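You operate a simulated robot arm through the tools that you are given. There is no shell and no other tool.

Carry out the task below with a simulated two-armed robot. There is one attempt and no reset: what you move stays moved.

## Task
Test D-ring 92 with the winch at a pull of 10, then unhook.
Fine: hook on, red lever to LOCK, wind till the pointer shows 10, lever to FREE, hook on the black mat; no other D-ring takes a pull.

Only the result counts: the job must be done as asked and must still hold three seconds after the hand-in. Knocking over, shifting, dropping, spilling or breaking anything else fails it.

## Robot
Two 7-joint arms with fingered hands on one trunk that stands fixed in place. Base frame: the origin is at the foot of the trunk, x ahead of it, y to its left, z up. Lengths are in m, angles in degrees, forces in N, time in s.
The left shoulder is at [0.07, 0.154, 1.322], the right one opposite. With the tool pointing down near the work surface each hand reaches from about 0.1 to 0.8 m from the base axis, measured 20 degrees to its own side. Payload 3.9 kg a hand.
Tool frame (each hand has its own): the origin (TCP) lies between the finger pads and is the grasp point; the fingertips stand 0.03 m ahead of it; z points along the fingers, y is the line along which they close. The gripper opens to 0.104 m. The gripper's body begins 0.035 m behind the TCP. The gripper is a hand of 4 fingers: y runs from the thumb to the fingers, the wrist lies at [-0.017, -0.104, -0.178] in the tool frame.
Orientation is that of the tool frame in the base frame, as a unit quaternion [w, x, y, z]. With the fingers straight down and the wrist toward the robot, the tool's x, y and z point along [0, 1, 0], [1, 0, 0] and [0, 0, -1] of the base frame.

## Interface
- The arms move only by the tool jog_arm. It takes "left_rows", "right_rows" or both (then of equal length, played together; a hand with none holds still); each is a list of rows, each an object (a shift or turn left out is 0) with "travel": the shift along the base's x, y, z in units of 150 mm (1.0 is 150 mm), a list of three; "angular": the turn, a rotation vector about the base's x, y, z in units of 45 degrees (1.0 is 45 degrees), a list of three. In form: [{"travel": [tx, ty, tz], "angular": [wx, wy, wz]}, ...]. A call has 1 to 20 rows; each row is the pose to reach, as a shift and turn from the pose commanded when the call began. A call with a number of a shift or a turn outside -1 to 1 is refused whole. Rows are played at 5 a second. More than 0.05 m and 8.6 degrees between two rows, and nothing of the call is played. A pose out of reach is approached as far as the arm can. The call stops where the force on the tool passes 40 N (or 10 N more than at its start, if that is more) or the arm is blocked; 0.2 s more then pass. In this call time passes only in rows, and 0.2 s behind the last. It gives the time, the measured TCP pose, the force on the tool (base axes), the opening and the grip force at its end, in the units of the frame above (readings bear some noise), with the torque about the TCP (base axes, N m) and any sound that the robot's microphone picked up.
- Cameras (640 x 400 px; columns grow to the right, rows downward): "scene" is now at [0.1353, 0.0298, 1.5611]; the picture's right is [0.32, -0.95, 0.00], its down [-0.47, -0.16, -0.87] and it looks along [0.82, 0.28, -0.50] (base axes); focal length 214 px, centre (320, 200). "left" rides on the left gripper at [-0.066, -0.09, -0.126] in its tool frame; the picture's right is [-0.78, -0.30, 0.56], its down [0.57, -0.70, 0.42] and it looks along [0.27, 0.65, 0.71] (tool axes); focal length 275 px, centre (320, 200). "right" rides on the right gripper at [0.066, -0.09, -0.126] in its tool frame; the picture's right is [-0.78, 0.30, -0.56], its down [-0.57, -0.70, 0.42] and it looks along [-0.26, 0.65, 0.71] (tool axes); focal length 275 px, centre (320, 200). There is no depth. A picture from a camera that has moved, and an enlarged one, comes with that camera's place and axes in the base frame and with its lens.
- snapshot(camera): a new picture of that camera. It takes no simulated time.
- slide_trunk(by): slides the trunk up (or, below 0, down) by that many m; the arms and the scene camera ride with it, the base frame stays. It gives what a move gives, with no picture.
- move_fingers(index, middle, ring, thumb_bend, thumb_turn, hand): sets how far each is bent, from 0 (flat) to 100 (curled in); at 30 the hand is open as for a grip, at 70 the pads meet at the TCP. One left out holds its place. A second passes; each finger stops where it meets its share of the squeeze, and holds until it gets a number again. It is the only way to open and close the hand. It gives what a move gives, with no picture; readings hold the bend of each and the force on the fingers (four entries, about 0 where the hand has none), thumb and palm. thumb_turn goes from beside the hand (0) to across from the fingers (100), as for a grip.
- aim_head(pan, tilt): turns the head with the scene camera to pan (to the left, within 86 degrees either way) and tilt (down, from -29 to 69), counted from straight ahead of the robot. It gives what a move gives.
- inspect(camera, box): a new picture of the part [left, top, right, bottom] of that camera's present view, enlarged. It takes no simulated time.
- sign_off(): hands the job in; it is judged then, once.

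Places have to be worked out from the pictures, the camera data and where the tool is seen. Open the grippers and draw the arms clear of the work before you hand the job in, unless the task says otherwise.

The tools are called after "Call:" by a JSON object that holds its "op" and its "data". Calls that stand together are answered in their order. jog_arm: Moves the arms, as the interface text tells. Its arguments: {"type":"object","properties":{"left_rows":{"type":"array","items":{"type":"object","properties":{"travel":{"type":"array","items":{"type":"number"}},"angular":{"type":"array","items":{"type":"number"}}}}},"right_rows":{"type":"array","items":{"type":"object","properties":{"travel":{"type":"array","items":{"type":"number"}},"angular":{"type":"array","items":{"type":"number"}}}}}},"required":[]} The other tools are called the same way: slide_trunk (by) slides the trunk up or down; move_fingers (index, middle, ring, thumb_bend, thumb_turn, hand) moves the fingers one by one; aim_head (pan, tilt) turns the head that bears the scene camera; snapshot (camera) takes a picture; inspect (camera, box) takes an enlarged picture of a part of a camera's view; sign_off () hands the job in.

At the start:

```text
time_s: 0.0
left_position: [0.3525, 0.4619, 1.4658]
left_tcp_rot: [0.0, 0.707, 0.708, 0.0]
left_contact_force: [-0.1, -1.0, 0.2]
left_moment: [-0.05, 0.01, 0.05]
left_finger_gap: 0.1038
left_finger_force: 0.2
left_shape: jaw
left_bend: [30.0, 30.0, 30.0, 30.0, 97.0]
left_finger forces: [0.0, 0.0, 0.1, 0.0, 0.0, 0.0]
right_position: [0.5047, 0.0061, 1.5488]
right_tcp_rot: [0.0, 0.707, 0.707, 0.0]
right_contact_force: [0.0, -0.3, -0.4]
right_moment: [0.02, 0.01, -0.01]
right_finger_gap: 0.1039
right_finger_force: 0.1
right_shape: jaw
right_bend: [30.0, 30.0, 30.0, 30.0, 97.0]
right_finger forces: [0.0, 0.1, 0.1, 0.1, 0.1, 0.0]
trunk travel left (down, up): [-0.775, 0.165]
head pan, tilt: [18.9, 29.8]
```

scene: 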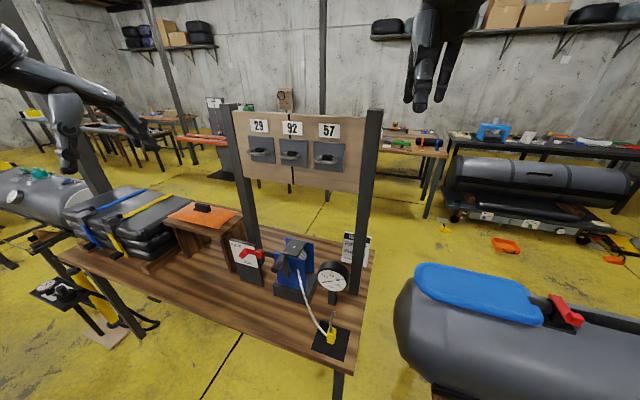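
right: 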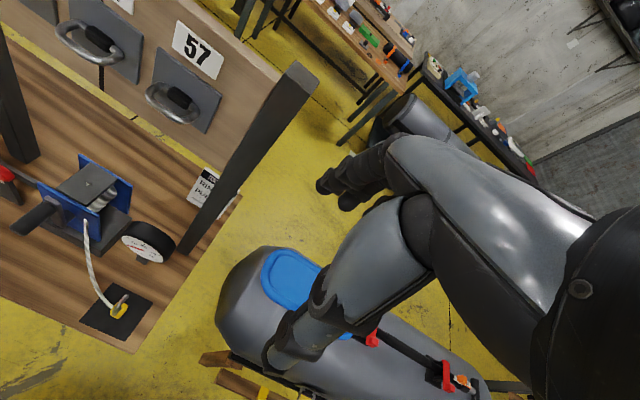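
left: 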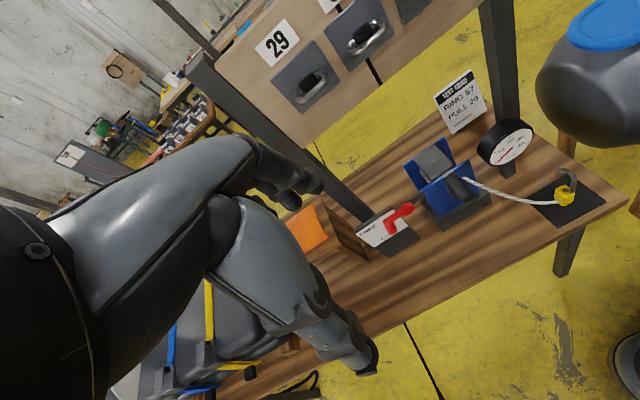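

I start by looking closely at the bench, the rings, the winch and the hook in the scene view.

Call:
{"op": "inspect", "data": {"camera": "scene", "box": [220, 100, 390, 206]}}

Call:
{"op": "inspect", "data": {"camera": "scene", "box": [210, 220, 390, 370]}}

Call:
{"op": "inspect", "data": {"camera": "left", "box": [340, 60, 620, 260]}}

Call:
{"op": "inspect", "data": {"camera": "right", "box": [0, 140, 220, 360]}}

```text
3.76 times, centred on (305, 153) of scene
camera zoom: at [0.1353, 0.0298, 1.5611], right [0.32, -0.95, 0.0], down [-0.47, -0.16, -0.87], along [0.82, 0.28, -0.5], focal length 807 px, centre (376, 377)
```

zoom: 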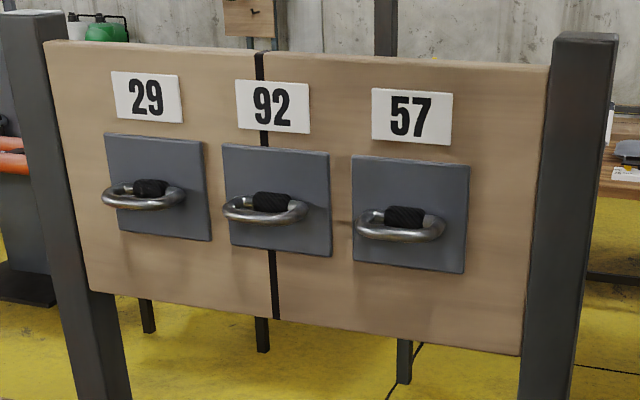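

```text
2.67 times, centred on (300, 295) of scene
camera zoom: at [0.1353, 0.0298, 1.5611], right [0.32, -0.95, 0.0], down [-0.47, -0.16, -0.87], along [0.82, 0.28, -0.5], focal length 572 px, centre (373, -53)
```

zoom: 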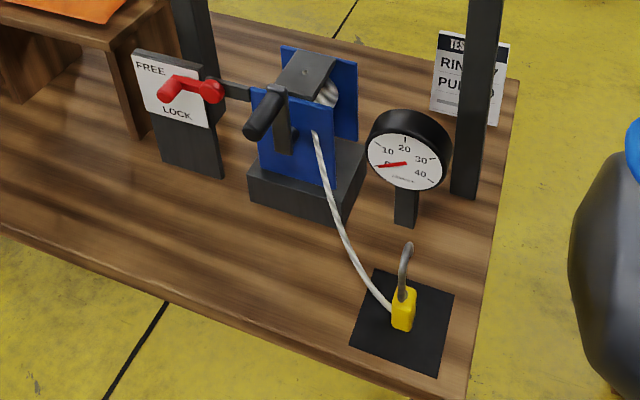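

```text
2.00 times, centred on (480, 160) of left
camera zoom: at [0.2624, 0.3945, 1.593], right [-0.3, -0.78, -0.56], down [-0.7, 0.57, -0.42], along [0.65, 0.27, -0.71], focal length 551 px, centre (0, 280)
```

zoom: 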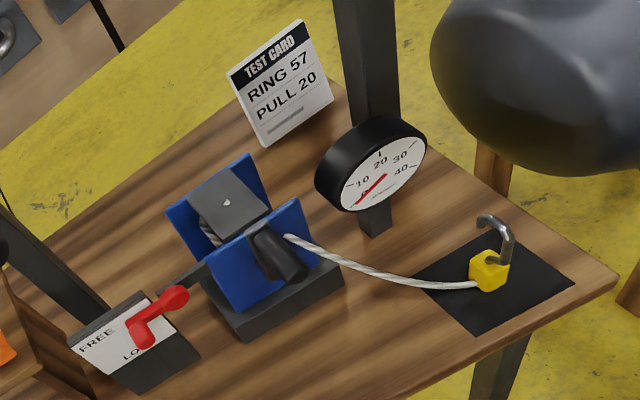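

```text
1.82 times, centred on (110, 250) of right
camera zoom: at [0.4157, 0.073, 1.6739], right [0.3, -0.78, 0.56], down [-0.7, -0.57, -0.42], along [0.65, -0.26, -0.71], focal length 500 px, centre (702, 109)
```

zoom: 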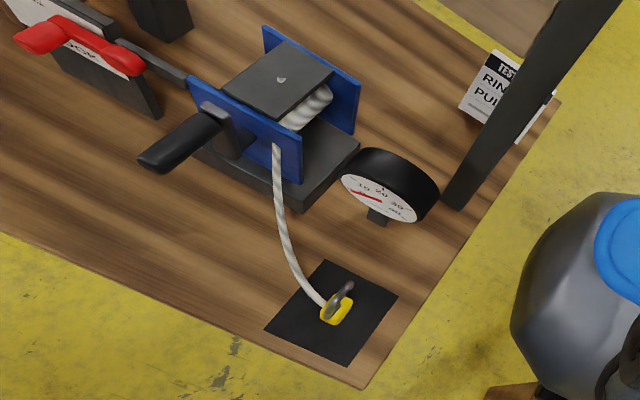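

The card on the bench names another ring and pull, but the task is ring 92 at 10. I'll take closer looks at hook, lever and gauge for exact places.

Call:
{"op": "inspect", "data": {"camera": "scene", "box": [300, 300, 364, 364]}}

Call:
{"op": "inspect", "data": {"camera": "scene", "box": [225, 230, 305, 310]}}

Call:
{"op": "inspect", "data": {"camera": "left", "box": [350, 120, 490, 260]}}

Call:
{"op": "inspect", "data": {"camera": "left", "box": [520, 150, 610, 240]}}

Call:
{"op": "inspect", "data": {"camera": "left", "box": [250, 0, 430, 120]}}

Call:
{"op": "inspect", "data": {"camera": "right", "box": [60, 220, 180, 340]}}

Call:
{"op": "inspect", "data": {"camera": "right", "box": [0, 0, 220, 140]}}

```text
6.25 times, centred on (332, 332) of scene
camera zoom: at [0.1353, 0.0298, 1.5611], right [0.32, -0.95, 0.0], down [-0.47, -0.16, -0.87], along [0.82, 0.28, -0.5], focal length 1340 px, centre (245, -625)
```

zoom: 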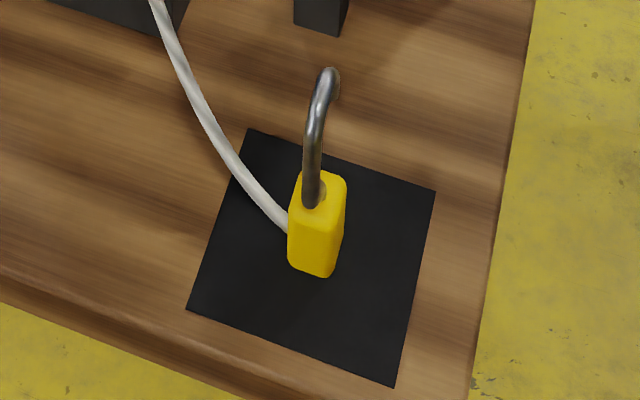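

```text
5.00 times, centred on (265, 270) of scene
camera zoom: at [0.1353, 0.0298, 1.5611], right [0.32, -0.95, 0.0], down [-0.47, -0.16, -0.87], along [0.82, 0.28, -0.5], focal length 1072 px, centre (595, -150)
```

zoom: 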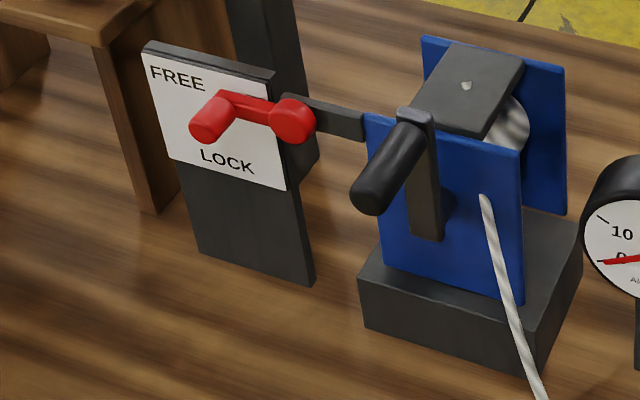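

```text
2.86 times, centred on (420, 190) of left
camera zoom: at [0.2624, 0.3945, 1.593], right [-0.3, -0.78, -0.56], down [-0.7, 0.57, -0.42], along [0.65, 0.27, -0.71], focal length 786 px, centre (34, 229)
```

zoom: 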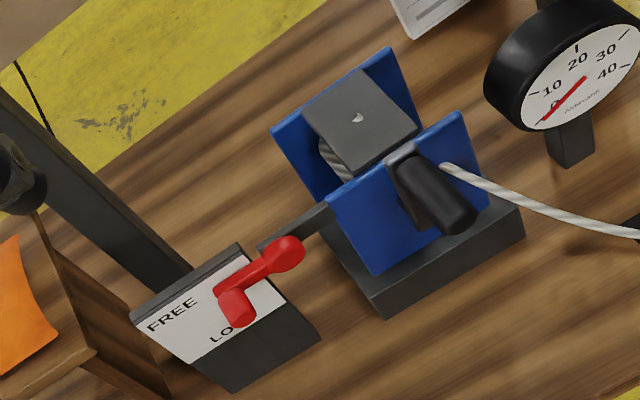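

```text
4.44 times, centred on (565, 195) of left
camera zoom: at [0.2624, 0.3945, 1.593], right [-0.3, -0.78, -0.56], down [-0.7, 0.57, -0.42], along [0.65, 0.27, -0.71], focal length 1224 px, centre (-769, 222)
```

zoom: 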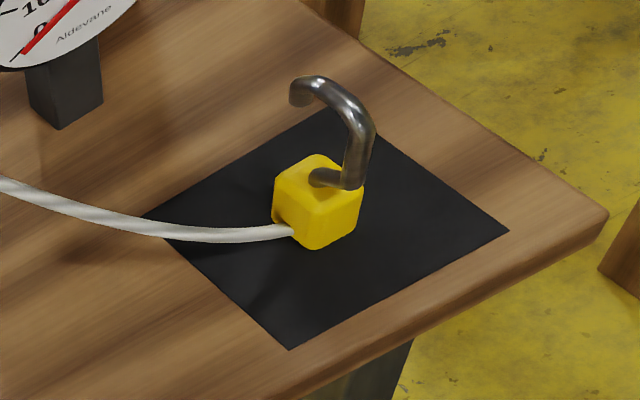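

```text
3.33 times, centred on (340, 60) of left
camera zoom: at [0.2624, 0.3945, 1.593], right [-0.3, -0.78, -0.56], down [-0.7, 0.57, -0.42], along [0.65, 0.27, -0.71], focal length 918 px, centre (253, 667)
```

zoom: 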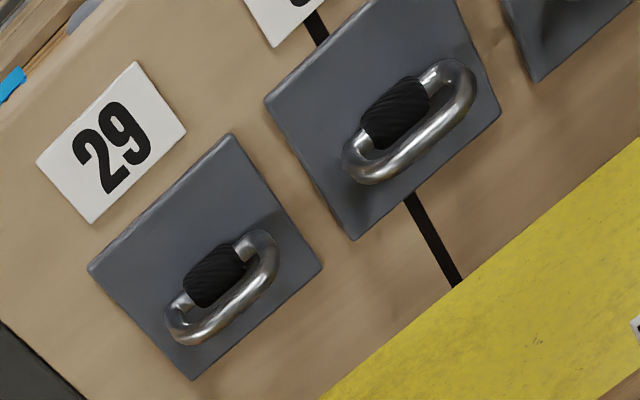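

```text
3.33 times, centred on (120, 280) of right
camera zoom: at [0.4157, 0.073, 1.6739], right [0.3, -0.78, 0.56], down [-0.7, -0.57, -0.42], along [0.65, -0.26, -0.71], focal length 918 px, centre (987, -67)
```

zoom: 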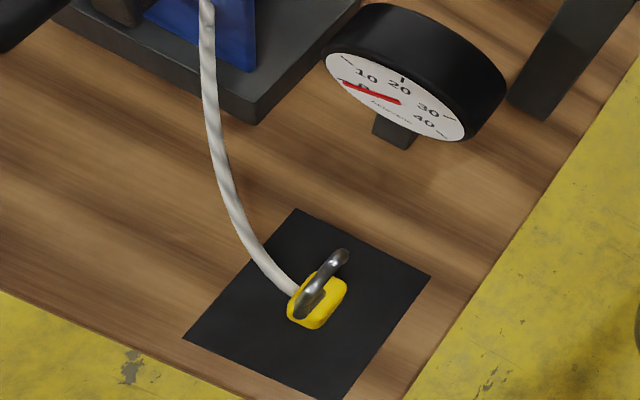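

```text
2.86 times, centred on (110, 70) of right
camera zoom: at [0.4157, 0.073, 1.6739], right [0.3, -0.78, 0.56], down [-0.7, -0.57, -0.42], along [0.65, -0.26, -0.71], focal length 786 px, centre (920, 571)
```

zoom: 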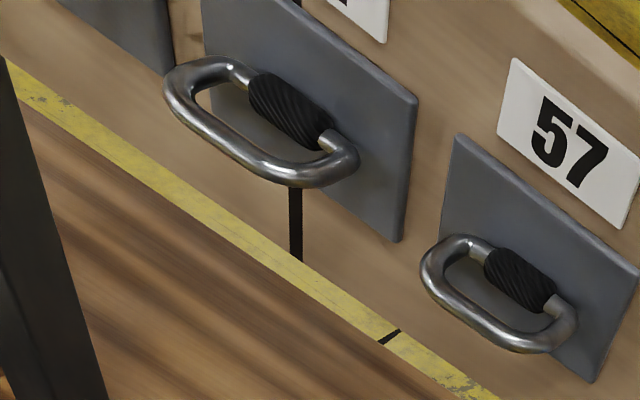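

The hook stands near (0.51, 0.12) on the mat, its body at about z 0.83. Ring 92 is near (0.69, 0.31, 1.36), the crank handle near (0.55, 0.31, 1.06) and the red knob near (0.58, 0.47, 1.02). I'll yaw the left hand toward a palm-in pose and draw the right hand aside.

Call:
{"op": "jog_arm", "data": {"left_rows": [{"travel": [0, -0.1, 0], "angular": [0, 0, 0.167]}, {"travel": [0, -0.2, 0], "angular": [0, 0, 0.333]}, {"travel": [0, -0.3, 0], "angular": [0, 0, 0.5]}, {"travel": [0, -0.4, 0], "angular": [0, 0, 0.667]}, {"travel": [0, -0.5, 0], "angular": [0, 0, 0.833]}, {"travel": [0, -0.6, 0], "angular": [0, 0, 1.0]}], "right_rows": [{"travel": [-0.1, -0.167, 0]}, {"travel": [-0.2, -0.333, 0]}, {"travel": [-0.3, -0.5, 0]}, {"travel": [-0.4, -0.667, 0]}, {"travel": [-0.5, -0.833, 0]}, {"travel": [-0.6, -1.0, 0]}]}}

```text
time_s: 1.4
left_position: [0.3509, 0.3699, 1.4685]
left_tcp_rot: [0.008, 0.388, 0.922, 0.002]
left_contact_force: [-0.1, -0.6, -0.1]
left_moment: [0.03, 0.0, 0.0]
left_finger_gap: 0.1037
left_finger_force: 0.1
left_shape: jaw
left_bend: [30.0, 30.0, 30.0, 30.0, 97.0]
left_finger forces: [0.1, 0.1, 0.1, 0.0, 0.0, 0.0]
right_position: [0.415, -0.1474, 1.5498]
right_tcp_rot: [0.0, 0.707, 0.707, 0.001]
right_contact_force: [0.5, 0.3, -1.0]
right_moment: [0.0, 0.02, 0.0]
right_finger_gap: 0.1038
right_finger_force: 0.0
right_shape: jaw
right_bend: [30.0, 30.0, 30.0, 30.0, 97.0]
right_finger forces: [0.0, 0.0, 0.0, 0.0, 0.0, 0.1]
trunk travel left (down, up): [-0.775, 0.165]
head pan, tilt: [18.9, 29.8]
```

Both arms followed well. I'll finish the yaw to 90° and keep moving the right hand aside.

Call:
{"op": "jog_arm", "data": {"left_rows": [{"travel": [0, -0.1, -0.15], "angular": [0, 0, 0.167]}, {"travel": [0, -0.2, -0.3], "angular": [0, 0, 0.333]}, {"travel": [0, -0.3, -0.45], "angular": [0, 0, 0.5]}, {"travel": [0, -0.4, -0.6], "angular": [0, 0, 0.667]}, {"travel": [0, -0.5, -0.75], "angular": [0, 0, 0.833]}, {"travel": [0, -0.6, -0.9], "angular": [0, 0, 1.0]}], "right_rows": [{"travel": [0, -0.167, -0.1]}, {"travel": [0, -0.333, -0.2]}, {"travel": [0, -0.5, -0.3]}, {"travel": [0, -0.667, -0.4]}, {"travel": [0, -0.833, -0.5]}, {"travel": [0, -1.0, -0.6]}]}}

```text
time_s: 2.8
left_position: [0.3499, 0.2878, 1.3386]
left_tcp_rot: [0.023, 0.181, 0.98, -0.078]
left_contact_force: [-0.2, -0.7, 1.5]
left_moment: [0.04, 0.0, 0.0]
left_finger_gap: 0.104
left_finger_force: 0.0
left_shape: jaw
left_bend: [30.0, 30.0, 30.0, 30.0, 97.0]
left_finger forces: [0.0, 0.1, 0.0, 0.0, 0.0, 0.1]
left hand out of reach, approached as far as the arm can: row 1, 2, 3, 4, 5, 6
right_position: [0.415, -0.293, 1.4602]
right_tcp_rot: [0.001, 0.707, 0.707, -0.001]
right_contact_force: [0.4, 0.1, -0.4]
right_moment: [0.01, -0.02, -0.03]
right_finger_gap: 0.1037
right_finger_force: 0.0
right_shape: jaw
right_bend: [30.0, 30.0, 30.0, 30.0, 97.0]
right_finger forces: [0.0, 0.0, 0.0, 0.1, 0.0, 0.0]
trunk travel left (down, up): [-0.775, 0.165]
head pan, tilt: [18.9, 29.8]
```

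The straight-down pose at this yaw is a bit past a joint limit, so I'll pitch the fingers up forward next, which should be more natural for the wrist.

Call:
{"op": "jog_arm", "data": {"left_rows": [{"travel": [0, 0, -0.1], "angular": [0, -0.167, 0]}, {"travel": [0, 0, -0.2], "angular": [0, -0.333, 0]}, {"travel": [0, 0, -0.3], "angular": [0, -0.5, 0]}, {"travel": [0, 0, -0.4], "angular": [0, -0.667, 0]}, {"travel": [0, 0, -0.5], "angular": [0, -0.833, 0]}, {"travel": [0, 0, -0.6], "angular": [0, -1.0, 0]}]}}

Call:
{"op": "snapshot", "data": {"camera": "scene"}}

```text
time_s: 4.2
left_position: [0.511, 0.3057, 1.241]
left_tcp_rot: [0.396, 0.197, 0.897, -0.006]
left_contact_force: [0.8, 0.4, -0.9]
left_moment: [0.02, -0.02, 0.01]
left_finger_gap: 0.1042
left_finger_force: 0.1
left_shape: jaw
left_bend: [30.0, 30.0, 30.0, 30.0, 97.0]
left_finger forces: [0.0, 0.0, 0.0, 0.1, 0.1, 0.0]
left hand out of reach, approached as far as the arm can: row 1, 2, 3, 4, 5, 6
right_position: [0.4188, -0.2932, 1.4593]
right_tcp_rot: [-0.002, 0.707, 0.708, -0.001]
right_contact_force: [1.5, 0.4, -0.1]
right_moment: [0.0, 0.02, 0.0]
right_finger_gap: 0.1038
right_finger_force: 0.1
right_shape: jaw
right_bend: [30.0, 30.0, 30.0, 30.0, 97.0]
right_finger forces: [0.0, 0.0, 0.0, 0.1, 0.0, 0.0]
trunk travel left (down, up): [-0.775, 0.165]
head pan, tilt: [18.9, 29.8]
```

```text
taken
camera scene: at [0.138, 0.03, 1.5609], right [0.32, -0.95, 0.0], down [-0.47, -0.16, -0.87], along [0.82, 0.28, -0.5], focal length 214 px, centre (320, 200)
```

scene: 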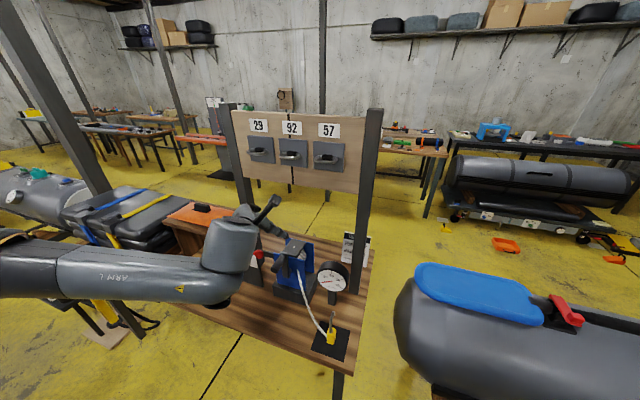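

The commanded pose was too close to the shoulder; I'll move the hand forward and toward the mat's side, where the arm has room.

Call:
{"op": "jog_arm", "data": {"left_rows": [{"travel": [0.25, -0.25, 0.0]}, {"travel": [0.5, -0.5, 0]}, {"travel": [0.75, -0.75, 0]}, {"travel": [1.0, -1.0, 0]}]}}

Call:
{"op": "snapshot", "data": {"camera": "scene"}}

Call:
{"op": "snapshot", "data": {"camera": "left"}}

```text
refused: row 1 steps farther than a row can; nothing moved
```

```text
taken
camera scene: at [0.138, 0.03, 1.5609], right [0.32, -0.95, 0.0], down [-0.47, -0.16, -0.87], along [0.82, 0.28, -0.5], focal length 214 px, centre (320, 200)
```

scene: 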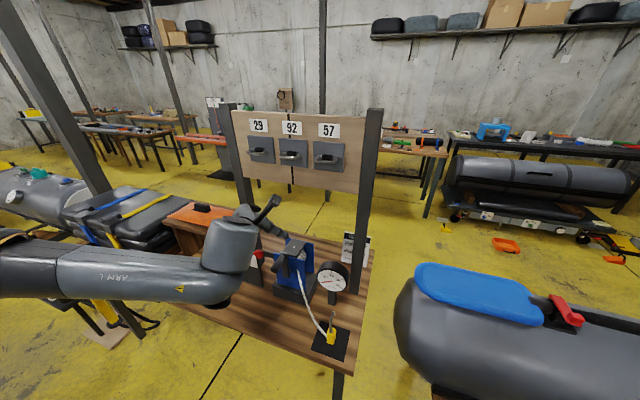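

```text
taken
camera left: at [0.4306, 0.2193, 1.3623], right [0.76, -0.64, 0.13], down [-0.3, -0.52, -0.8], along [0.58, 0.57, -0.58], focal length 275 px, centre (320, 200)
```

left: 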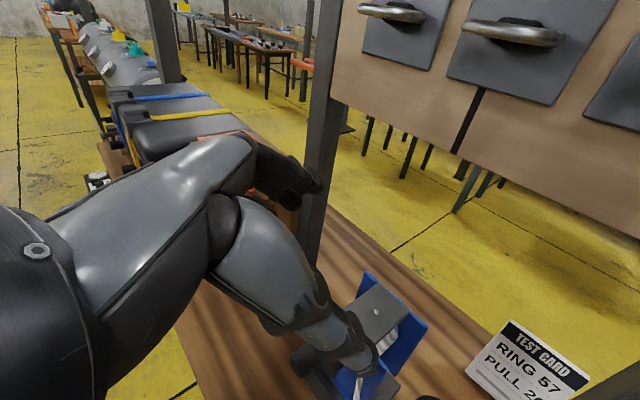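

A row was just over 50 mm in total; I'll repeat it with smaller steps.

Call:
{"op": "jog_arm", "data": {"left_rows": [{"travel": [0.2, -0.2, 0.0]}, {"travel": [0.4, -0.4, 0]}, {"travel": [0.6, -0.6, 0]}, {"travel": [0.8, -0.8, 0]}, {"travel": [1.0, -1.0, 0]}]}}

Call:
{"op": "snapshot", "data": {"camera": "scene"}}

Call:
{"op": "snapshot", "data": {"camera": "left"}}

```text
time_s: 5.4
left_position: [0.622, 0.1966, 1.2528]
left_tcp_rot: [0.397, 0.196, 0.897, -0.005]
left_contact_force: [0.2, -0.3, 0.0]
left_moment: [0.02, 0.02, -0.01]
left_finger_gap: 0.1041
left_finger_force: 0.1
left_shape: jaw
left_bend: [30.0, 30.0, 30.0, 30.0, 97.0]
left_finger forces: [0.0, 0.0, 0.0, 0.0, 0.2, 0.0]
left hand out of reach, approached as far as the arm can: row 4, 5
right_position: [0.4152, -0.293, 1.4604]
right_tcp_rot: [0.0, 0.707, 0.707, 0.0]
right_contact_force: [0.0, 0.6, 0.3]
right_moment: [0.01, -0.01, 0.04]
right_finger_gap: 0.1037
right_finger_force: 0.0
right_shape: jaw
right_bend: [30.0, 30.0, 30.0, 30.0, 97.0]
right_finger forces: [0.0, 0.1, 0.0, 0.1, 0.1, 0.0]
trunk travel left (down, up): [-0.775, 0.165]
head pan, tilt: [18.9, 29.8]
```

```text
taken
camera scene: at [0.1347, 0.0297, 1.5611], right [0.32, -0.95, 0.0], down [-0.47, -0.16, -0.87], along [0.82, 0.28, -0.5], focal length 214 px, centre (320, 200)
```

scene: 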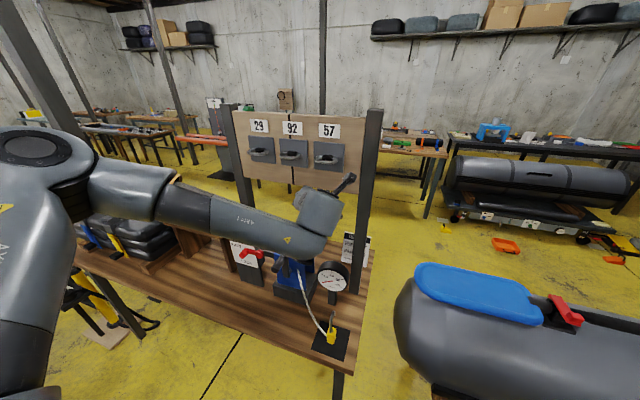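

```text
taken
camera left: at [0.5425, 0.1104, 1.3734], right [0.76, -0.63, 0.13], down [-0.3, -0.52, -0.8], along [0.58, 0.57, -0.58], focal length 275 px, centre (320, 200)
```

left: 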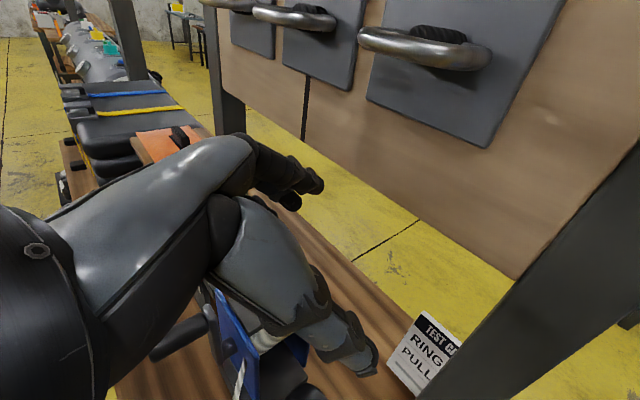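

The arm's elbow sits outside, so a pose with the wrist on the left of the grasp point should suit it better. I'll unwind the turn back toward the start orientation while drawing back from the panel.

Call:
{"op": "jog_arm", "data": {"left_rows": [{"travel": [-0.15, 0.1, 0.05], "angular": [0.078, 0.076, -0.137]}, {"travel": [-0.3, 0.2, 0.1], "angular": [0.156, 0.153, -0.273]}, {"travel": [-0.45, 0.3, 0.15], "angular": [0.235, 0.229, -0.41]}, {"travel": [-0.6, 0.4, 0.2], "angular": [0.313, 0.306, -0.546]}, {"travel": [-0.75, 0.5, 0.25], "angular": [0.391, 0.382, -0.683]}]}}

Call:
{"op": "jog_arm", "data": {"left_rows": [{"travel": [-0.1, 0.1, 0.05], "angular": [0.078, 0.076, -0.137]}, {"travel": [-0.2, 0.2, 0.1], "angular": [0.156, 0.153, -0.273]}, {"travel": [-0.3, 0.3, 0.15], "angular": [0.235, 0.229, -0.41]}, {"travel": [-0.4, 0.4, 0.2], "angular": [0.313, 0.306, -0.546]}, {"travel": [-0.5, 0.5, 0.25], "angular": [0.391, 0.382, -0.683]}]}}

```text
time_s: 6.6
left_position: [0.5108, 0.2729, 1.2915]
left_tcp_rot: [0.212, 0.48, 0.851, -0.002]
left_contact_force: [0.6, 0.2, 0.1]
left_moment: [0.01, -0.01, -0.02]
left_finger_gap: 0.1039
left_finger_force: 0.0
left_shape: jaw
left_bend: [30.0, 30.0, 30.0, 30.0, 97.0]
left_finger forces: [0.0, 0.1, 0.0, 0.0, 0.1, 0.1]
right_position: [0.4145, -0.2913, 1.4618]
right_tcp_rot: [0.001, 0.707, 0.707, 0.0]
right_contact_force: [-0.6, 0.9, 0.7]
right_moment: [0.03, 0.0, 0.0]
right_finger_gap: 0.1036
right_finger_force: 0.0
right_shape: jaw
right_bend: [30.0, 30.0, 30.0, 30.0, 97.0]
right_finger forces: [0.0, 0.0, 0.0, 0.0, 0.0, 0.1]
trunk travel left (down, up): [-0.775, 0.165]
head pan, tilt: [18.9, 29.8]
```

```text
time_s: 7.8
left_position: [0.434, 0.3498, 1.3276]
left_tcp_rot: [0.001, 0.707, 0.707, 0.001]
left_contact_force: [-0.9, -0.4, -0.2]
left_moment: [-0.01, -0.02, 0.0]
left_finger_gap: 0.104
left_finger_force: 0.0
left_shape: jaw
left_bend: [30.0, 30.0, 30.0, 30.0, 97.0]
left_finger forces: [0.0, 0.0, 0.0, 0.0, 0.0, 0.0]
right_position: [0.4156, -0.2921, 1.4606]
right_tcp_rot: [0.001, 0.706, 0.708, 0.0]
right_contact_force: [-0.5, 0.0, 0.4]
right_moment: [0.03, 0.0, 0.02]
right_finger_gap: 0.1038
right_finger_force: 0.1
right_shape: jaw
right_bend: [30.0, 30.0, 30.0, 30.0, 97.0]
right_finger forces: [0.0, 0.1, 0.0, 0.1, 0.0, 0.0]
trunk travel left (down, up): [-0.775, 0.165]
head pan, tilt: [18.9, 29.8]
```

Start orientation restored. Now I turn the other way: fingers forward and 30° down, thumb on the left, wrist to the left of the grasp point.

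Call:
{"op": "jog_arm", "data": {"left_rows": [{"travel": [0.03, -0.07, -0.07], "angular": [0.074, -0.074, -0.128]}, {"travel": [0.06, -0.14, -0.14], "angular": [0.148, -0.148, -0.257]}, {"travel": [0.09, -0.21, -0.21], "angular": [0.222, -0.222, -0.385]}, {"travel": [0.12, -0.28, -0.28], "angular": [0.297, -0.297, -0.513]}, {"travel": [0.15, -0.35, -0.35], "angular": [0.371, -0.371, -0.642]}, {"travel": [0.18, -0.42, -0.42], "angular": [0.445, -0.445, -0.77]}, {"travel": [0.2, -0.5, -0.5], "angular": [0.519, -0.519, -0.899]}]}}

Call:
{"op": "jog_arm", "data": {"left_rows": [{"travel": [0.03, -0.07, -0.07], "angular": [0.074, -0.074, -0.128]}, {"travel": [0.06, -0.14, -0.14], "angular": [0.148, -0.148, -0.257]}, {"travel": [0.09, -0.21, -0.21], "angular": [0.222, -0.222, -0.385]}, {"travel": [0.12, -0.28, -0.28], "angular": [0.297, -0.297, -0.513]}, {"travel": [0.15, -0.35, -0.35], "angular": [0.371, -0.371, -0.642]}, {"travel": [0.18, -0.42, -0.42], "angular": [0.445, -0.445, -0.77]}, {"travel": [0.2, -0.5, -0.5], "angular": [0.519, -0.519, -0.899]}]}}

Call:
{"op": "snapshot", "data": {"camera": "scene"}}

Call:
{"op": "snapshot", "data": {"camera": "left"}}

```text
time_s: 9.4
left_position: [0.4828, 0.275, 1.2537]
left_tcp_rot: [0.001, 0.876, 0.392, 0.279]
left_contact_force: [-0.8, -0.1, 0.7]
left_moment: [0.0, -0.05, -0.01]
left_finger_gap: 0.1041
left_finger_force: 0.1
left_shape: jaw
left_bend: [30.0, 30.0, 30.0, 30.0, 97.0]
left_finger forces: [0.1, 0.0, 0.0, 0.0, 0.1, 0.0]
left hand out of reach, approached as far as the arm can: row 4, 5, 6, 7
right_position: [0.4141, -0.2949, 1.4598]
right_tcp_rot: [0.001, 0.707, 0.708, 0.001]
right_contact_force: [-0.3, 0.0, 0.2]
right_moment: [-0.01, 0.03, -0.01]
right_finger_gap: 0.1039
right_finger_force: 0.1
right_shape: jaw
right_bend: [30.0, 30.0, 30.0, 30.0, 97.0]
right_finger forces: [0.0, 0.1, 0.0, 0.1, 0.0, 0.0]
trunk travel left (down, up): [-0.775, 0.165]
head pan, tilt: [18.9, 29.8]
```

```text
time_s: 11.0
left_position: [0.5125, 0.2011, 1.1782]
left_tcp_rot: [0.001, 0.865, -0.002, 0.501]
left_contact_force: [-0.1, 1.0, 0.6]
left_moment: [-0.02, 0.0, 0.0]
left_finger_gap: 0.1041
left_finger_force: 0.0
left_shape: jaw
left_bend: [30.0, 30.0, 30.0, 30.0, 97.0]
left_finger forces: [0.1, 0.0, 0.0, 0.0, 0.0, 0.0]
right_position: [0.4174, -0.2929, 1.4612]
right_tcp_rot: [0.0, 0.707, 0.707, 0.0]
right_contact_force: [0.1, -0.7, 0.0]
right_moment: [0.0, 0.03, 0.02]
right_finger_gap: 0.1036
right_finger_force: 0.1
right_shape: jaw
right_bend: [30.0, 30.0, 30.0, 30.0, 97.0]
right_finger forces: [0.0, 0.1, 0.0, 0.1, 0.1, 0.0]
trunk travel left (down, up): [-0.775, 0.165]
head pan, tilt: [18.9, 29.8]
```

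```text
taken
camera scene: at [0.1362, 0.0299, 1.561], right [0.32, -0.95, 0.0], down [-0.47, -0.16, -0.87], along [0.82, 0.28, -0.5], focal length 214 px, centre (320, 200)
```

scene: 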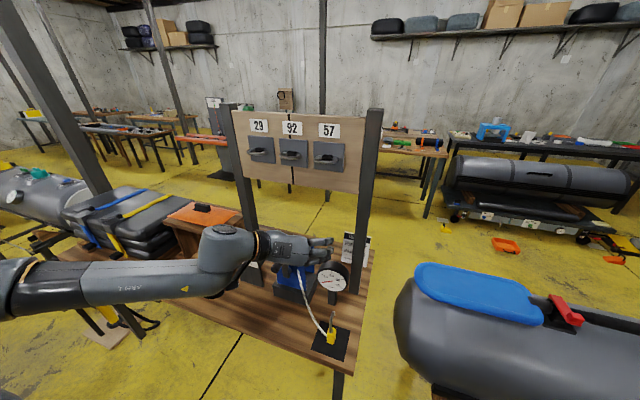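

```text
taken
camera left: at [0.372, 0.2901, 1.1858], right [0.1, 0.3, -0.95], down [0.66, 0.7, 0.28], along [0.75, -0.65, -0.13], focal length 275 px, centre (320, 200)
```

left: 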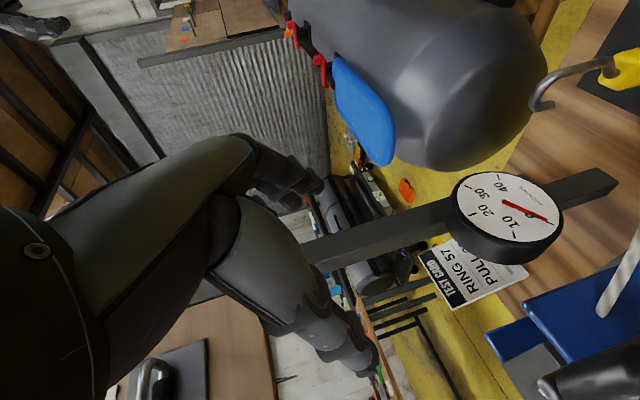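

The target orientation is reached exactly. I'll look at the hand from the scene camera to see which side the thumb and each finger are on.

Call:
{"op": "inspect", "data": {"camera": "scene", "box": [190, 200, 370, 320]}}

Call:
{"op": "inspect", "data": {"camera": "left", "box": [180, 100, 440, 400]}}

Call:
{"op": "inspect", "data": {"camera": "left", "box": [480, 0, 640, 120]}}

```text
3.33 times, centred on (280, 260) of scene
camera zoom: at [0.1362, 0.0299, 1.561], right [0.32, -0.95, 0.0], down [-0.47, -0.16, -0.87], along [0.82, 0.28, -0.5], focal length 715 px, centre (453, 0)
```

zoom: 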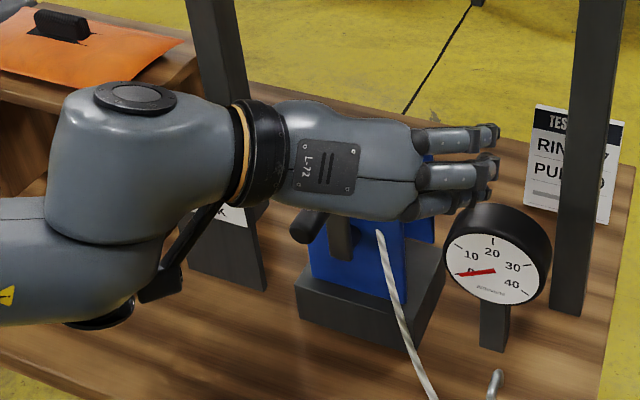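

```text
1.33 times, centred on (310, 250) of left
camera zoom: at [0.372, 0.2901, 1.1858], right [0.1, 0.3, -0.95], down [0.66, 0.7, 0.28], along [0.75, -0.65, -0.13], focal length 367 px, centre (333, 133)
```

zoom: 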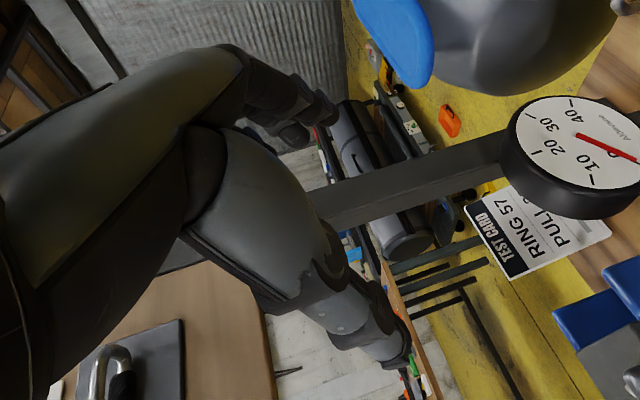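

```text
3.33 times, centred on (560, 60) of left
camera zoom: at [0.372, 0.2901, 1.1858], right [0.1, 0.3, -0.95], down [0.66, 0.7, 0.28], along [0.75, -0.65, -0.13], focal length 918 px, centre (-480, 667)
```

zoom: 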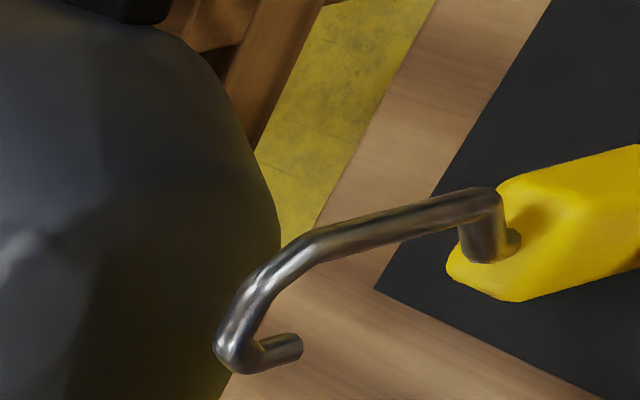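

The palm faces forward with the fingers on the right and the thumb on the left, index lowest. I'll bring the hand back and down toward a pre-grasp in front of the hook to see it up close.

Call:
{"op": "jog_arm", "data": {"left_rows": [{"travel": [-0.12, -0.107, -0.2]}, {"travel": [-0.24, -0.213, -0.4]}, {"travel": [-0.36, -0.32, -0.6]}, {"travel": [-0.48, -0.427, -0.8]}, {"travel": [-0.6, -0.533, -1.0]}]}}

Call:
{"op": "snapshot", "data": {"camera": "left"}}

Call:
{"op": "snapshot", "data": {"camera": "scene"}}

```text
time_s: 12.2
left_position: [0.4233, 0.1209, 1.0288]
left_tcp_rot: [0.0, 0.866, 0.0, 0.501]
left_contact_force: [0.3, -0.8, 0.9]
left_moment: [-0.01, -0.02, -0.01]
left_finger_gap: 0.1041
left_finger_force: 0.2
left_shape: jaw
left_bend: [30.0, 30.0, 30.0, 30.0, 97.0]
left_finger forces: [0.1, 0.0, 0.0, 0.1, 0.0, 0.0]
right_position: [0.4154, -0.2933, 1.4609]
right_tcp_rot: [0.0, 0.707, 0.707, -0.001]
right_contact_force: [0.1, -0.1, 0.4]
right_moment: [0.01, 0.0, 0.0]
right_finger_gap: 0.1037
right_finger_force: 0.1
right_shape: jaw
right_bend: [30.0, 30.0, 30.0, 30.0, 97.0]
right_finger forces: [0.0, 0.0, 0.0, 0.1, 0.0, 0.0]
trunk travel left (down, up): [-0.775, 0.165]
head pan, tilt: [18.9, 29.8]
```

```text
taken
camera left: at [0.2814, 0.2098, 1.0357], right [0.1, 0.3, -0.95], down [0.65, 0.7, 0.29], along [0.75, -0.65, -0.13], focal length 275 px, centre (320, 200)
```

left: 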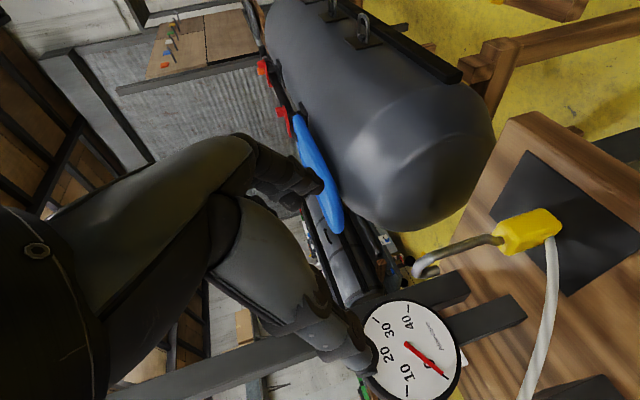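

```text
taken
camera scene: at [0.1345, 0.0292, 1.5613], right [0.32, -0.95, 0.0], down [-0.47, -0.16, -0.87], along [0.82, 0.28, -0.5], focal length 214 px, centre (320, 200)
```

scene: 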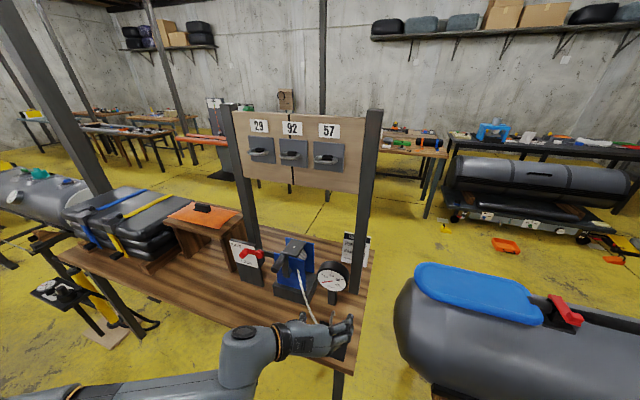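

Call:
{"op": "inspect", "data": {"camera": "left", "box": [400, 180, 600, 305]}}

Call:
{"op": "inspect", "data": {"camera": "scene", "box": [220, 300, 380, 400]}}

```text
3.20 times, centred on (500, 242) of left
camera zoom: at [0.2814, 0.2098, 1.0357], right [0.1, 0.3, -0.95], down [0.65, 0.7, 0.29], along [0.75, -0.65, -0.13], focal length 881 px, centre (-256, 64)
```

zoom: 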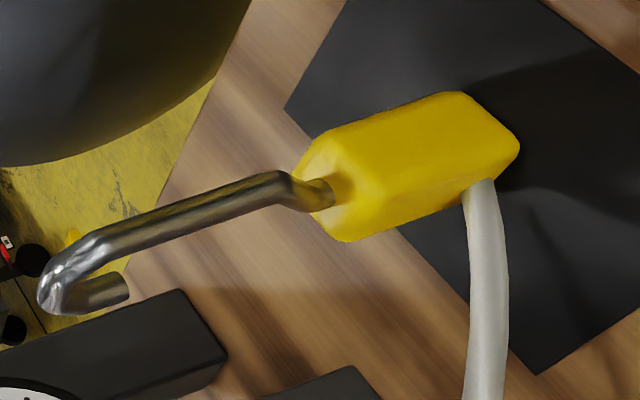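

```text
4.00 times, centred on (300, 350) of scene
camera zoom: at [0.1345, 0.0292, 1.5613], right [0.32, -0.95, 0.0], down [-0.47, -0.16, -0.87], along [0.82, 0.28, -0.5], focal length 858 px, centre (400, -400)
```

zoom: 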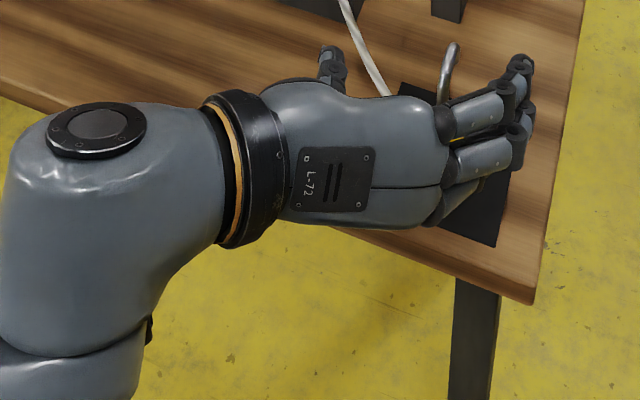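

The hook body stands at about x 0.497–0.527, y 0.12, z 0.806–0.855, shank on the robot side, tip on the far side and hook top near z 0.94. I'll flatten the index so it clears the table and see where it goes.

Call:
{"op": "move_fingers", "data": {"hand": "left", "index": 0}}

Call:
{"op": "snapshot", "data": {"camera": "left"}}

Call:
{"op": "inspect", "data": {"camera": "scene", "box": [220, 300, 380, 400]}}

```text
time_s: 13.2
left_position: [0.4229, 0.1206, 1.0292]
left_tcp_rot: [0.001, 0.866, 0.0, 0.499]
left_contact_force: [0.0, 0.5, -1.3]
left_moment: [-0.04, 0.01, -0.02]
left_finger_gap: 0.1432
left_finger_force: 0.0
left_shape: fingers
left_bend: [0.0, 30.0, 30.0, 30.0, 97.0]
left_finger forces: [0.0, 0.0, 0.0, 0.0, 0.0, 0.0]
right_position: [0.4161, -0.2935, 1.4598]
right_tcp_rot: [0.0, 0.707, 0.707, 0.001]
right_contact_force: [0.0, -0.1, -0.4]
right_moment: [0.0, 0.02, 0.02]
right_finger_gap: 0.1036
right_finger_force: 0.1
right_shape: jaw
right_bend: [30.0, 30.0, 30.0, 30.0, 97.0]
right_finger forces: [0.0, 0.0, 0.0, 0.0, 0.0, 0.0]
trunk travel left (down, up): [-0.775, 0.165]
head pan, tilt: [18.9, 29.8]
```

```text
taken
camera left: at [0.2821, 0.2102, 1.0356], right [0.1, 0.3, -0.95], down [0.65, 0.7, 0.28], along [0.75, -0.65, -0.13], focal length 275 px, centre (320, 200)
```

left: 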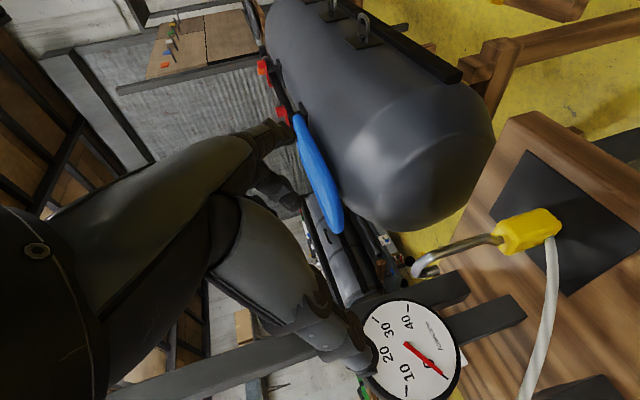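

```text
4.00 times, centred on (300, 350) of scene
camera zoom: at [0.1354, 0.0296, 1.5611], right [0.32, -0.95, 0.0], down [-0.47, -0.16, -0.87], along [0.82, 0.28, -0.5], focal length 858 px, centre (400, -400)
```

zoom: 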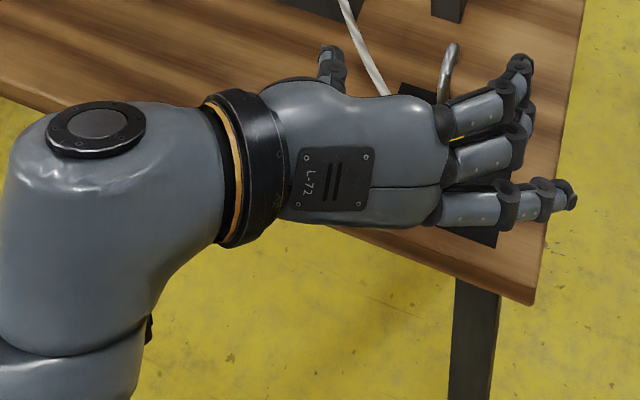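

Index is lowest and now points aside, clear of the table. Middle and thumb oppose at the TCP and ring sits about 3 cm higher. I lower the hand in front of the table edge, behind the hook.

Call:
{"op": "jog_arm", "data": {"left_rows": [{"travel": [-0.05, 0, -0.2]}, {"travel": [-0.1, 0, -0.4]}, {"travel": [-0.15, 0, -0.6]}, {"travel": [-0.2, 0, -0.8]}, {"travel": [-0.2, 0, -1.0]}]}}

Call:
{"op": "snapshot", "data": {"camera": "left"}}

Call:
{"op": "snapshot", "data": {"camera": "scene"}}

```text
time_s: 14.4
left_position: [0.3943, 0.1216, 0.8779]
left_tcp_rot: [0.0, 0.866, 0.0, 0.5]
left_contact_force: [-0.2, 0.3, 0.3]
left_moment: [0.0, 0.01, -0.02]
left_finger_gap: 0.1435
left_finger_force: 0.1
left_shape: fingers
left_bend: [0.0, 30.0, 30.0, 30.0, 97.0]
left_finger forces: [0.1, 0.1, 0.0, 0.0, 0.0, 0.0]
right_position: [0.4156, -0.2944, 1.4596]
right_tcp_rot: [-0.001, 0.706, 0.708, 0.0]
right_contact_force: [0.1, 0.3, -0.5]
right_moment: [-0.02, 0.01, -0.02]
right_finger_gap: 0.1039
right_finger_force: 0.1
right_shape: jaw
right_bend: [30.0, 30.0, 30.0, 30.0, 97.0]
right_finger forces: [0.0, 0.0, 0.1, 0.1, 0.0, 0.0]
trunk travel left (down, up): [-0.775, 0.165]
head pan, tilt: [18.9, 29.8]
```

```text
taken
camera left: at [0.2527, 0.2101, 0.8848], right [0.09, 0.3, -0.95], down [0.65, 0.7, 0.28], along [0.75, -0.65, -0.13], focal length 275 px, centre (320, 200)
```

left: 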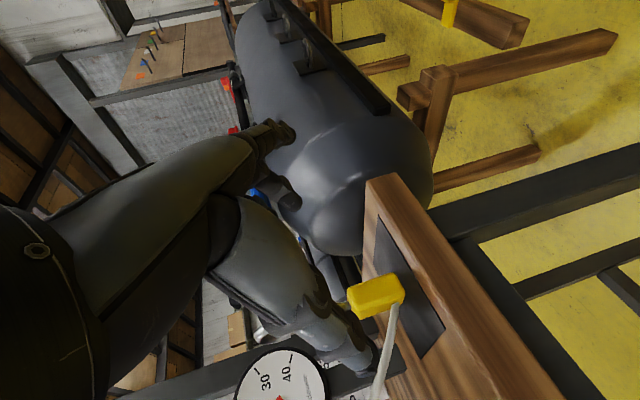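

```text
taken
camera scene: at [0.1355, 0.0291, 1.5611], right [0.32, -0.95, 0.0], down [-0.47, -0.16, -0.87], along [0.82, 0.28, -0.5], focal length 214 px, centre (320, 200)
```

scene: 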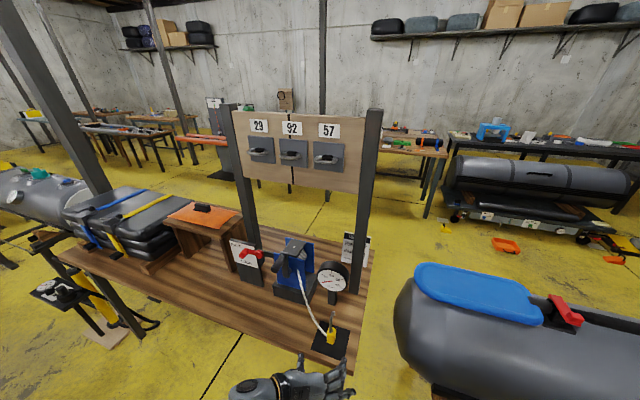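

The hook body appears where I expected it. I'll zoom in once more to fix the body's extents before closing in.

Call:
{"op": "inspect", "data": {"camera": "left", "box": [280, 240, 440, 380]}}

Call:
{"op": "inspect", "data": {"camera": "scene", "box": [220, 290, 380, 400]}}

```text
2.86 times, centred on (360, 310) of left
camera zoom: at [0.2527, 0.2101, 0.8848], right [0.09, 0.3, -0.95], down [0.65, 0.7, 0.28], along [0.75, -0.65, -0.13], focal length 786 px, centre (206, -114)
```

zoom: 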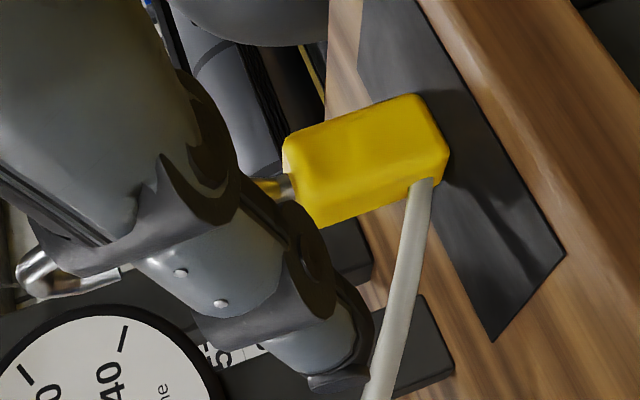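

```text
3.64 times, centred on (300, 345) of scene
camera zoom: at [0.1355, 0.0291, 1.5611], right [0.32, -0.95, 0.0], down [-0.47, -0.16, -0.87], along [0.82, 0.28, -0.5], focal length 780 px, centre (393, -327)
```

zoom: 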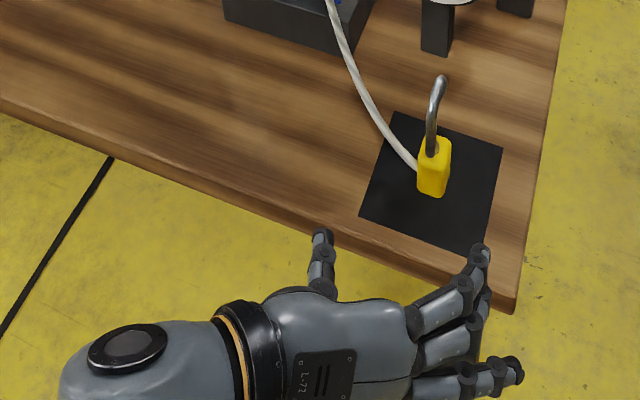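

The rope leaves low from the body's left/far corner, so the thumb can reach the left face. I narrow the open fingers a little and move to just short of the hook at grasp height.

Call:
{"op": "move_fingers", "data": {"hand": "left", "middle": 44, "ring": 44, "thumb_bend": 44}}

Call:
{"op": "jog_arm", "data": {"left_rows": [{"travel": [0.08, 0, -0.09]}, {"travel": [0.16, 0, -0.18]}, {"travel": [0.24, 0, -0.27]}, {"travel": [0.32, 0, -0.27]}]}}

Call:
{"op": "snapshot", "data": {"camera": "left"}}

Call:
{"op": "inspect", "data": {"camera": "scene", "box": [220, 290, 380, 400]}}

```text
time_s: 15.4
left_position: [0.393, 0.1212, 0.8777]
left_tcp_rot: [0.001, 0.866, -0.001, 0.5]
left_contact_force: [-0.3, 0.6, 0.2]
left_moment: [0.02, -0.02, -0.03]
left_finger_gap: 0.1271
left_finger_force: 0.1
left_shape: fingers
left_bend: [0.0, 44.0, 44.0, 44.0, 97.0]
left_finger forces: [0.0, 0.0, 0.0, 0.0, 0.0, 0.0]
right_position: [0.4169, -0.2937, 1.4598]
right_tcp_rot: [0.001, 0.707, 0.707, 0.0]
right_contact_force: [0.7, -0.8, -0.4]
right_moment: [0.02, 0.02, 0.01]
right_finger_gap: 0.1038
right_finger_force: 0.0
right_shape: jaw
right_bend: [30.0, 30.0, 30.0, 30.0, 97.0]
right_finger forces: [0.0, 0.0, 0.0, 0.0, 0.1, 0.0]
trunk travel left (down, up): [-0.775, 0.165]
head pan, tilt: [18.9, 29.8]
```

```text
time_s: 16.4
left_position: [0.4427, 0.1213, 0.8388]
left_tcp_rot: [0.001, 0.866, -0.001, 0.5]
left_contact_force: [0.8, -0.2, -0.1]
left_moment: [-0.02, 0.0, 0.0]
left_finger_gap: 0.1275
left_finger_force: 0.0
left_shape: fingers
left_bend: [0.0, 44.0, 44.0, 44.0, 97.0]
left_finger forces: [0.0, 0.0, 0.0, 0.0, 0.0, 0.0]
right_position: [0.4159, -0.2927, 1.4601]
right_tcp_rot: [0.0, 0.707, 0.707, 0.0]
right_contact_force: [0.0, -0.6, -0.4]
right_moment: [0.03, 0.02, 0.01]
right_finger_gap: 0.1038
right_finger_force: 0.0
right_shape: jaw
right_bend: [30.0, 30.0, 30.0, 30.0, 97.0]
right_finger forces: [0.0, 0.0, 0.0, 0.1, 0.1, 0.0]
trunk travel left (down, up): [-0.775, 0.165]
head pan, tilt: [18.9, 29.8]
```

```text
taken
camera left: at [0.3014, 0.2108, 0.8452], right [0.1, 0.3, -0.95], down [0.65, 0.7, 0.28], along [0.75, -0.65, -0.13], focal length 275 px, centre (320, 200)
```

left: 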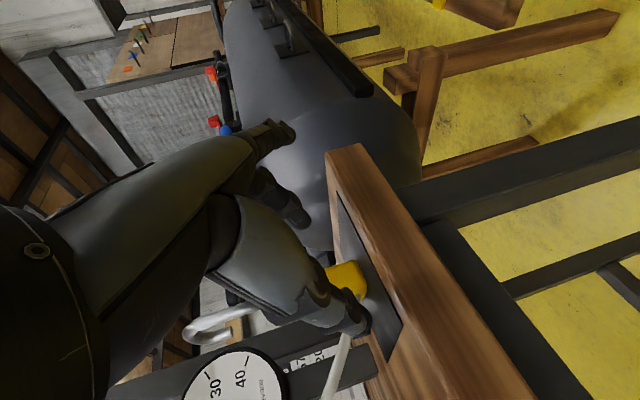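

```text
3.64 times, centred on (300, 345) of scene
camera zoom: at [0.1361, 0.0296, 1.561], right [0.32, -0.95, 0.0], down [-0.47, -0.16, -0.87], along [0.82, 0.28, -0.5], focal length 780 px, centre (393, -327)
```

zoom: 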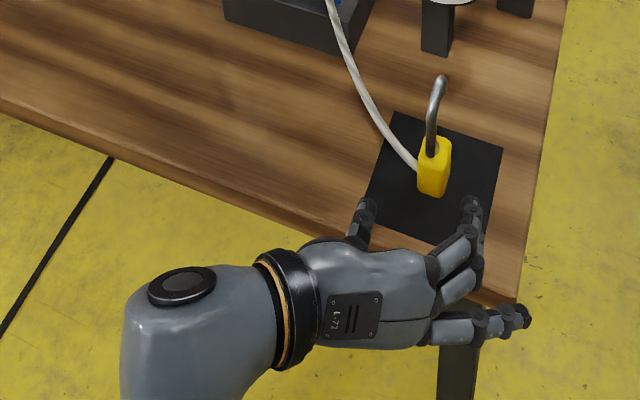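

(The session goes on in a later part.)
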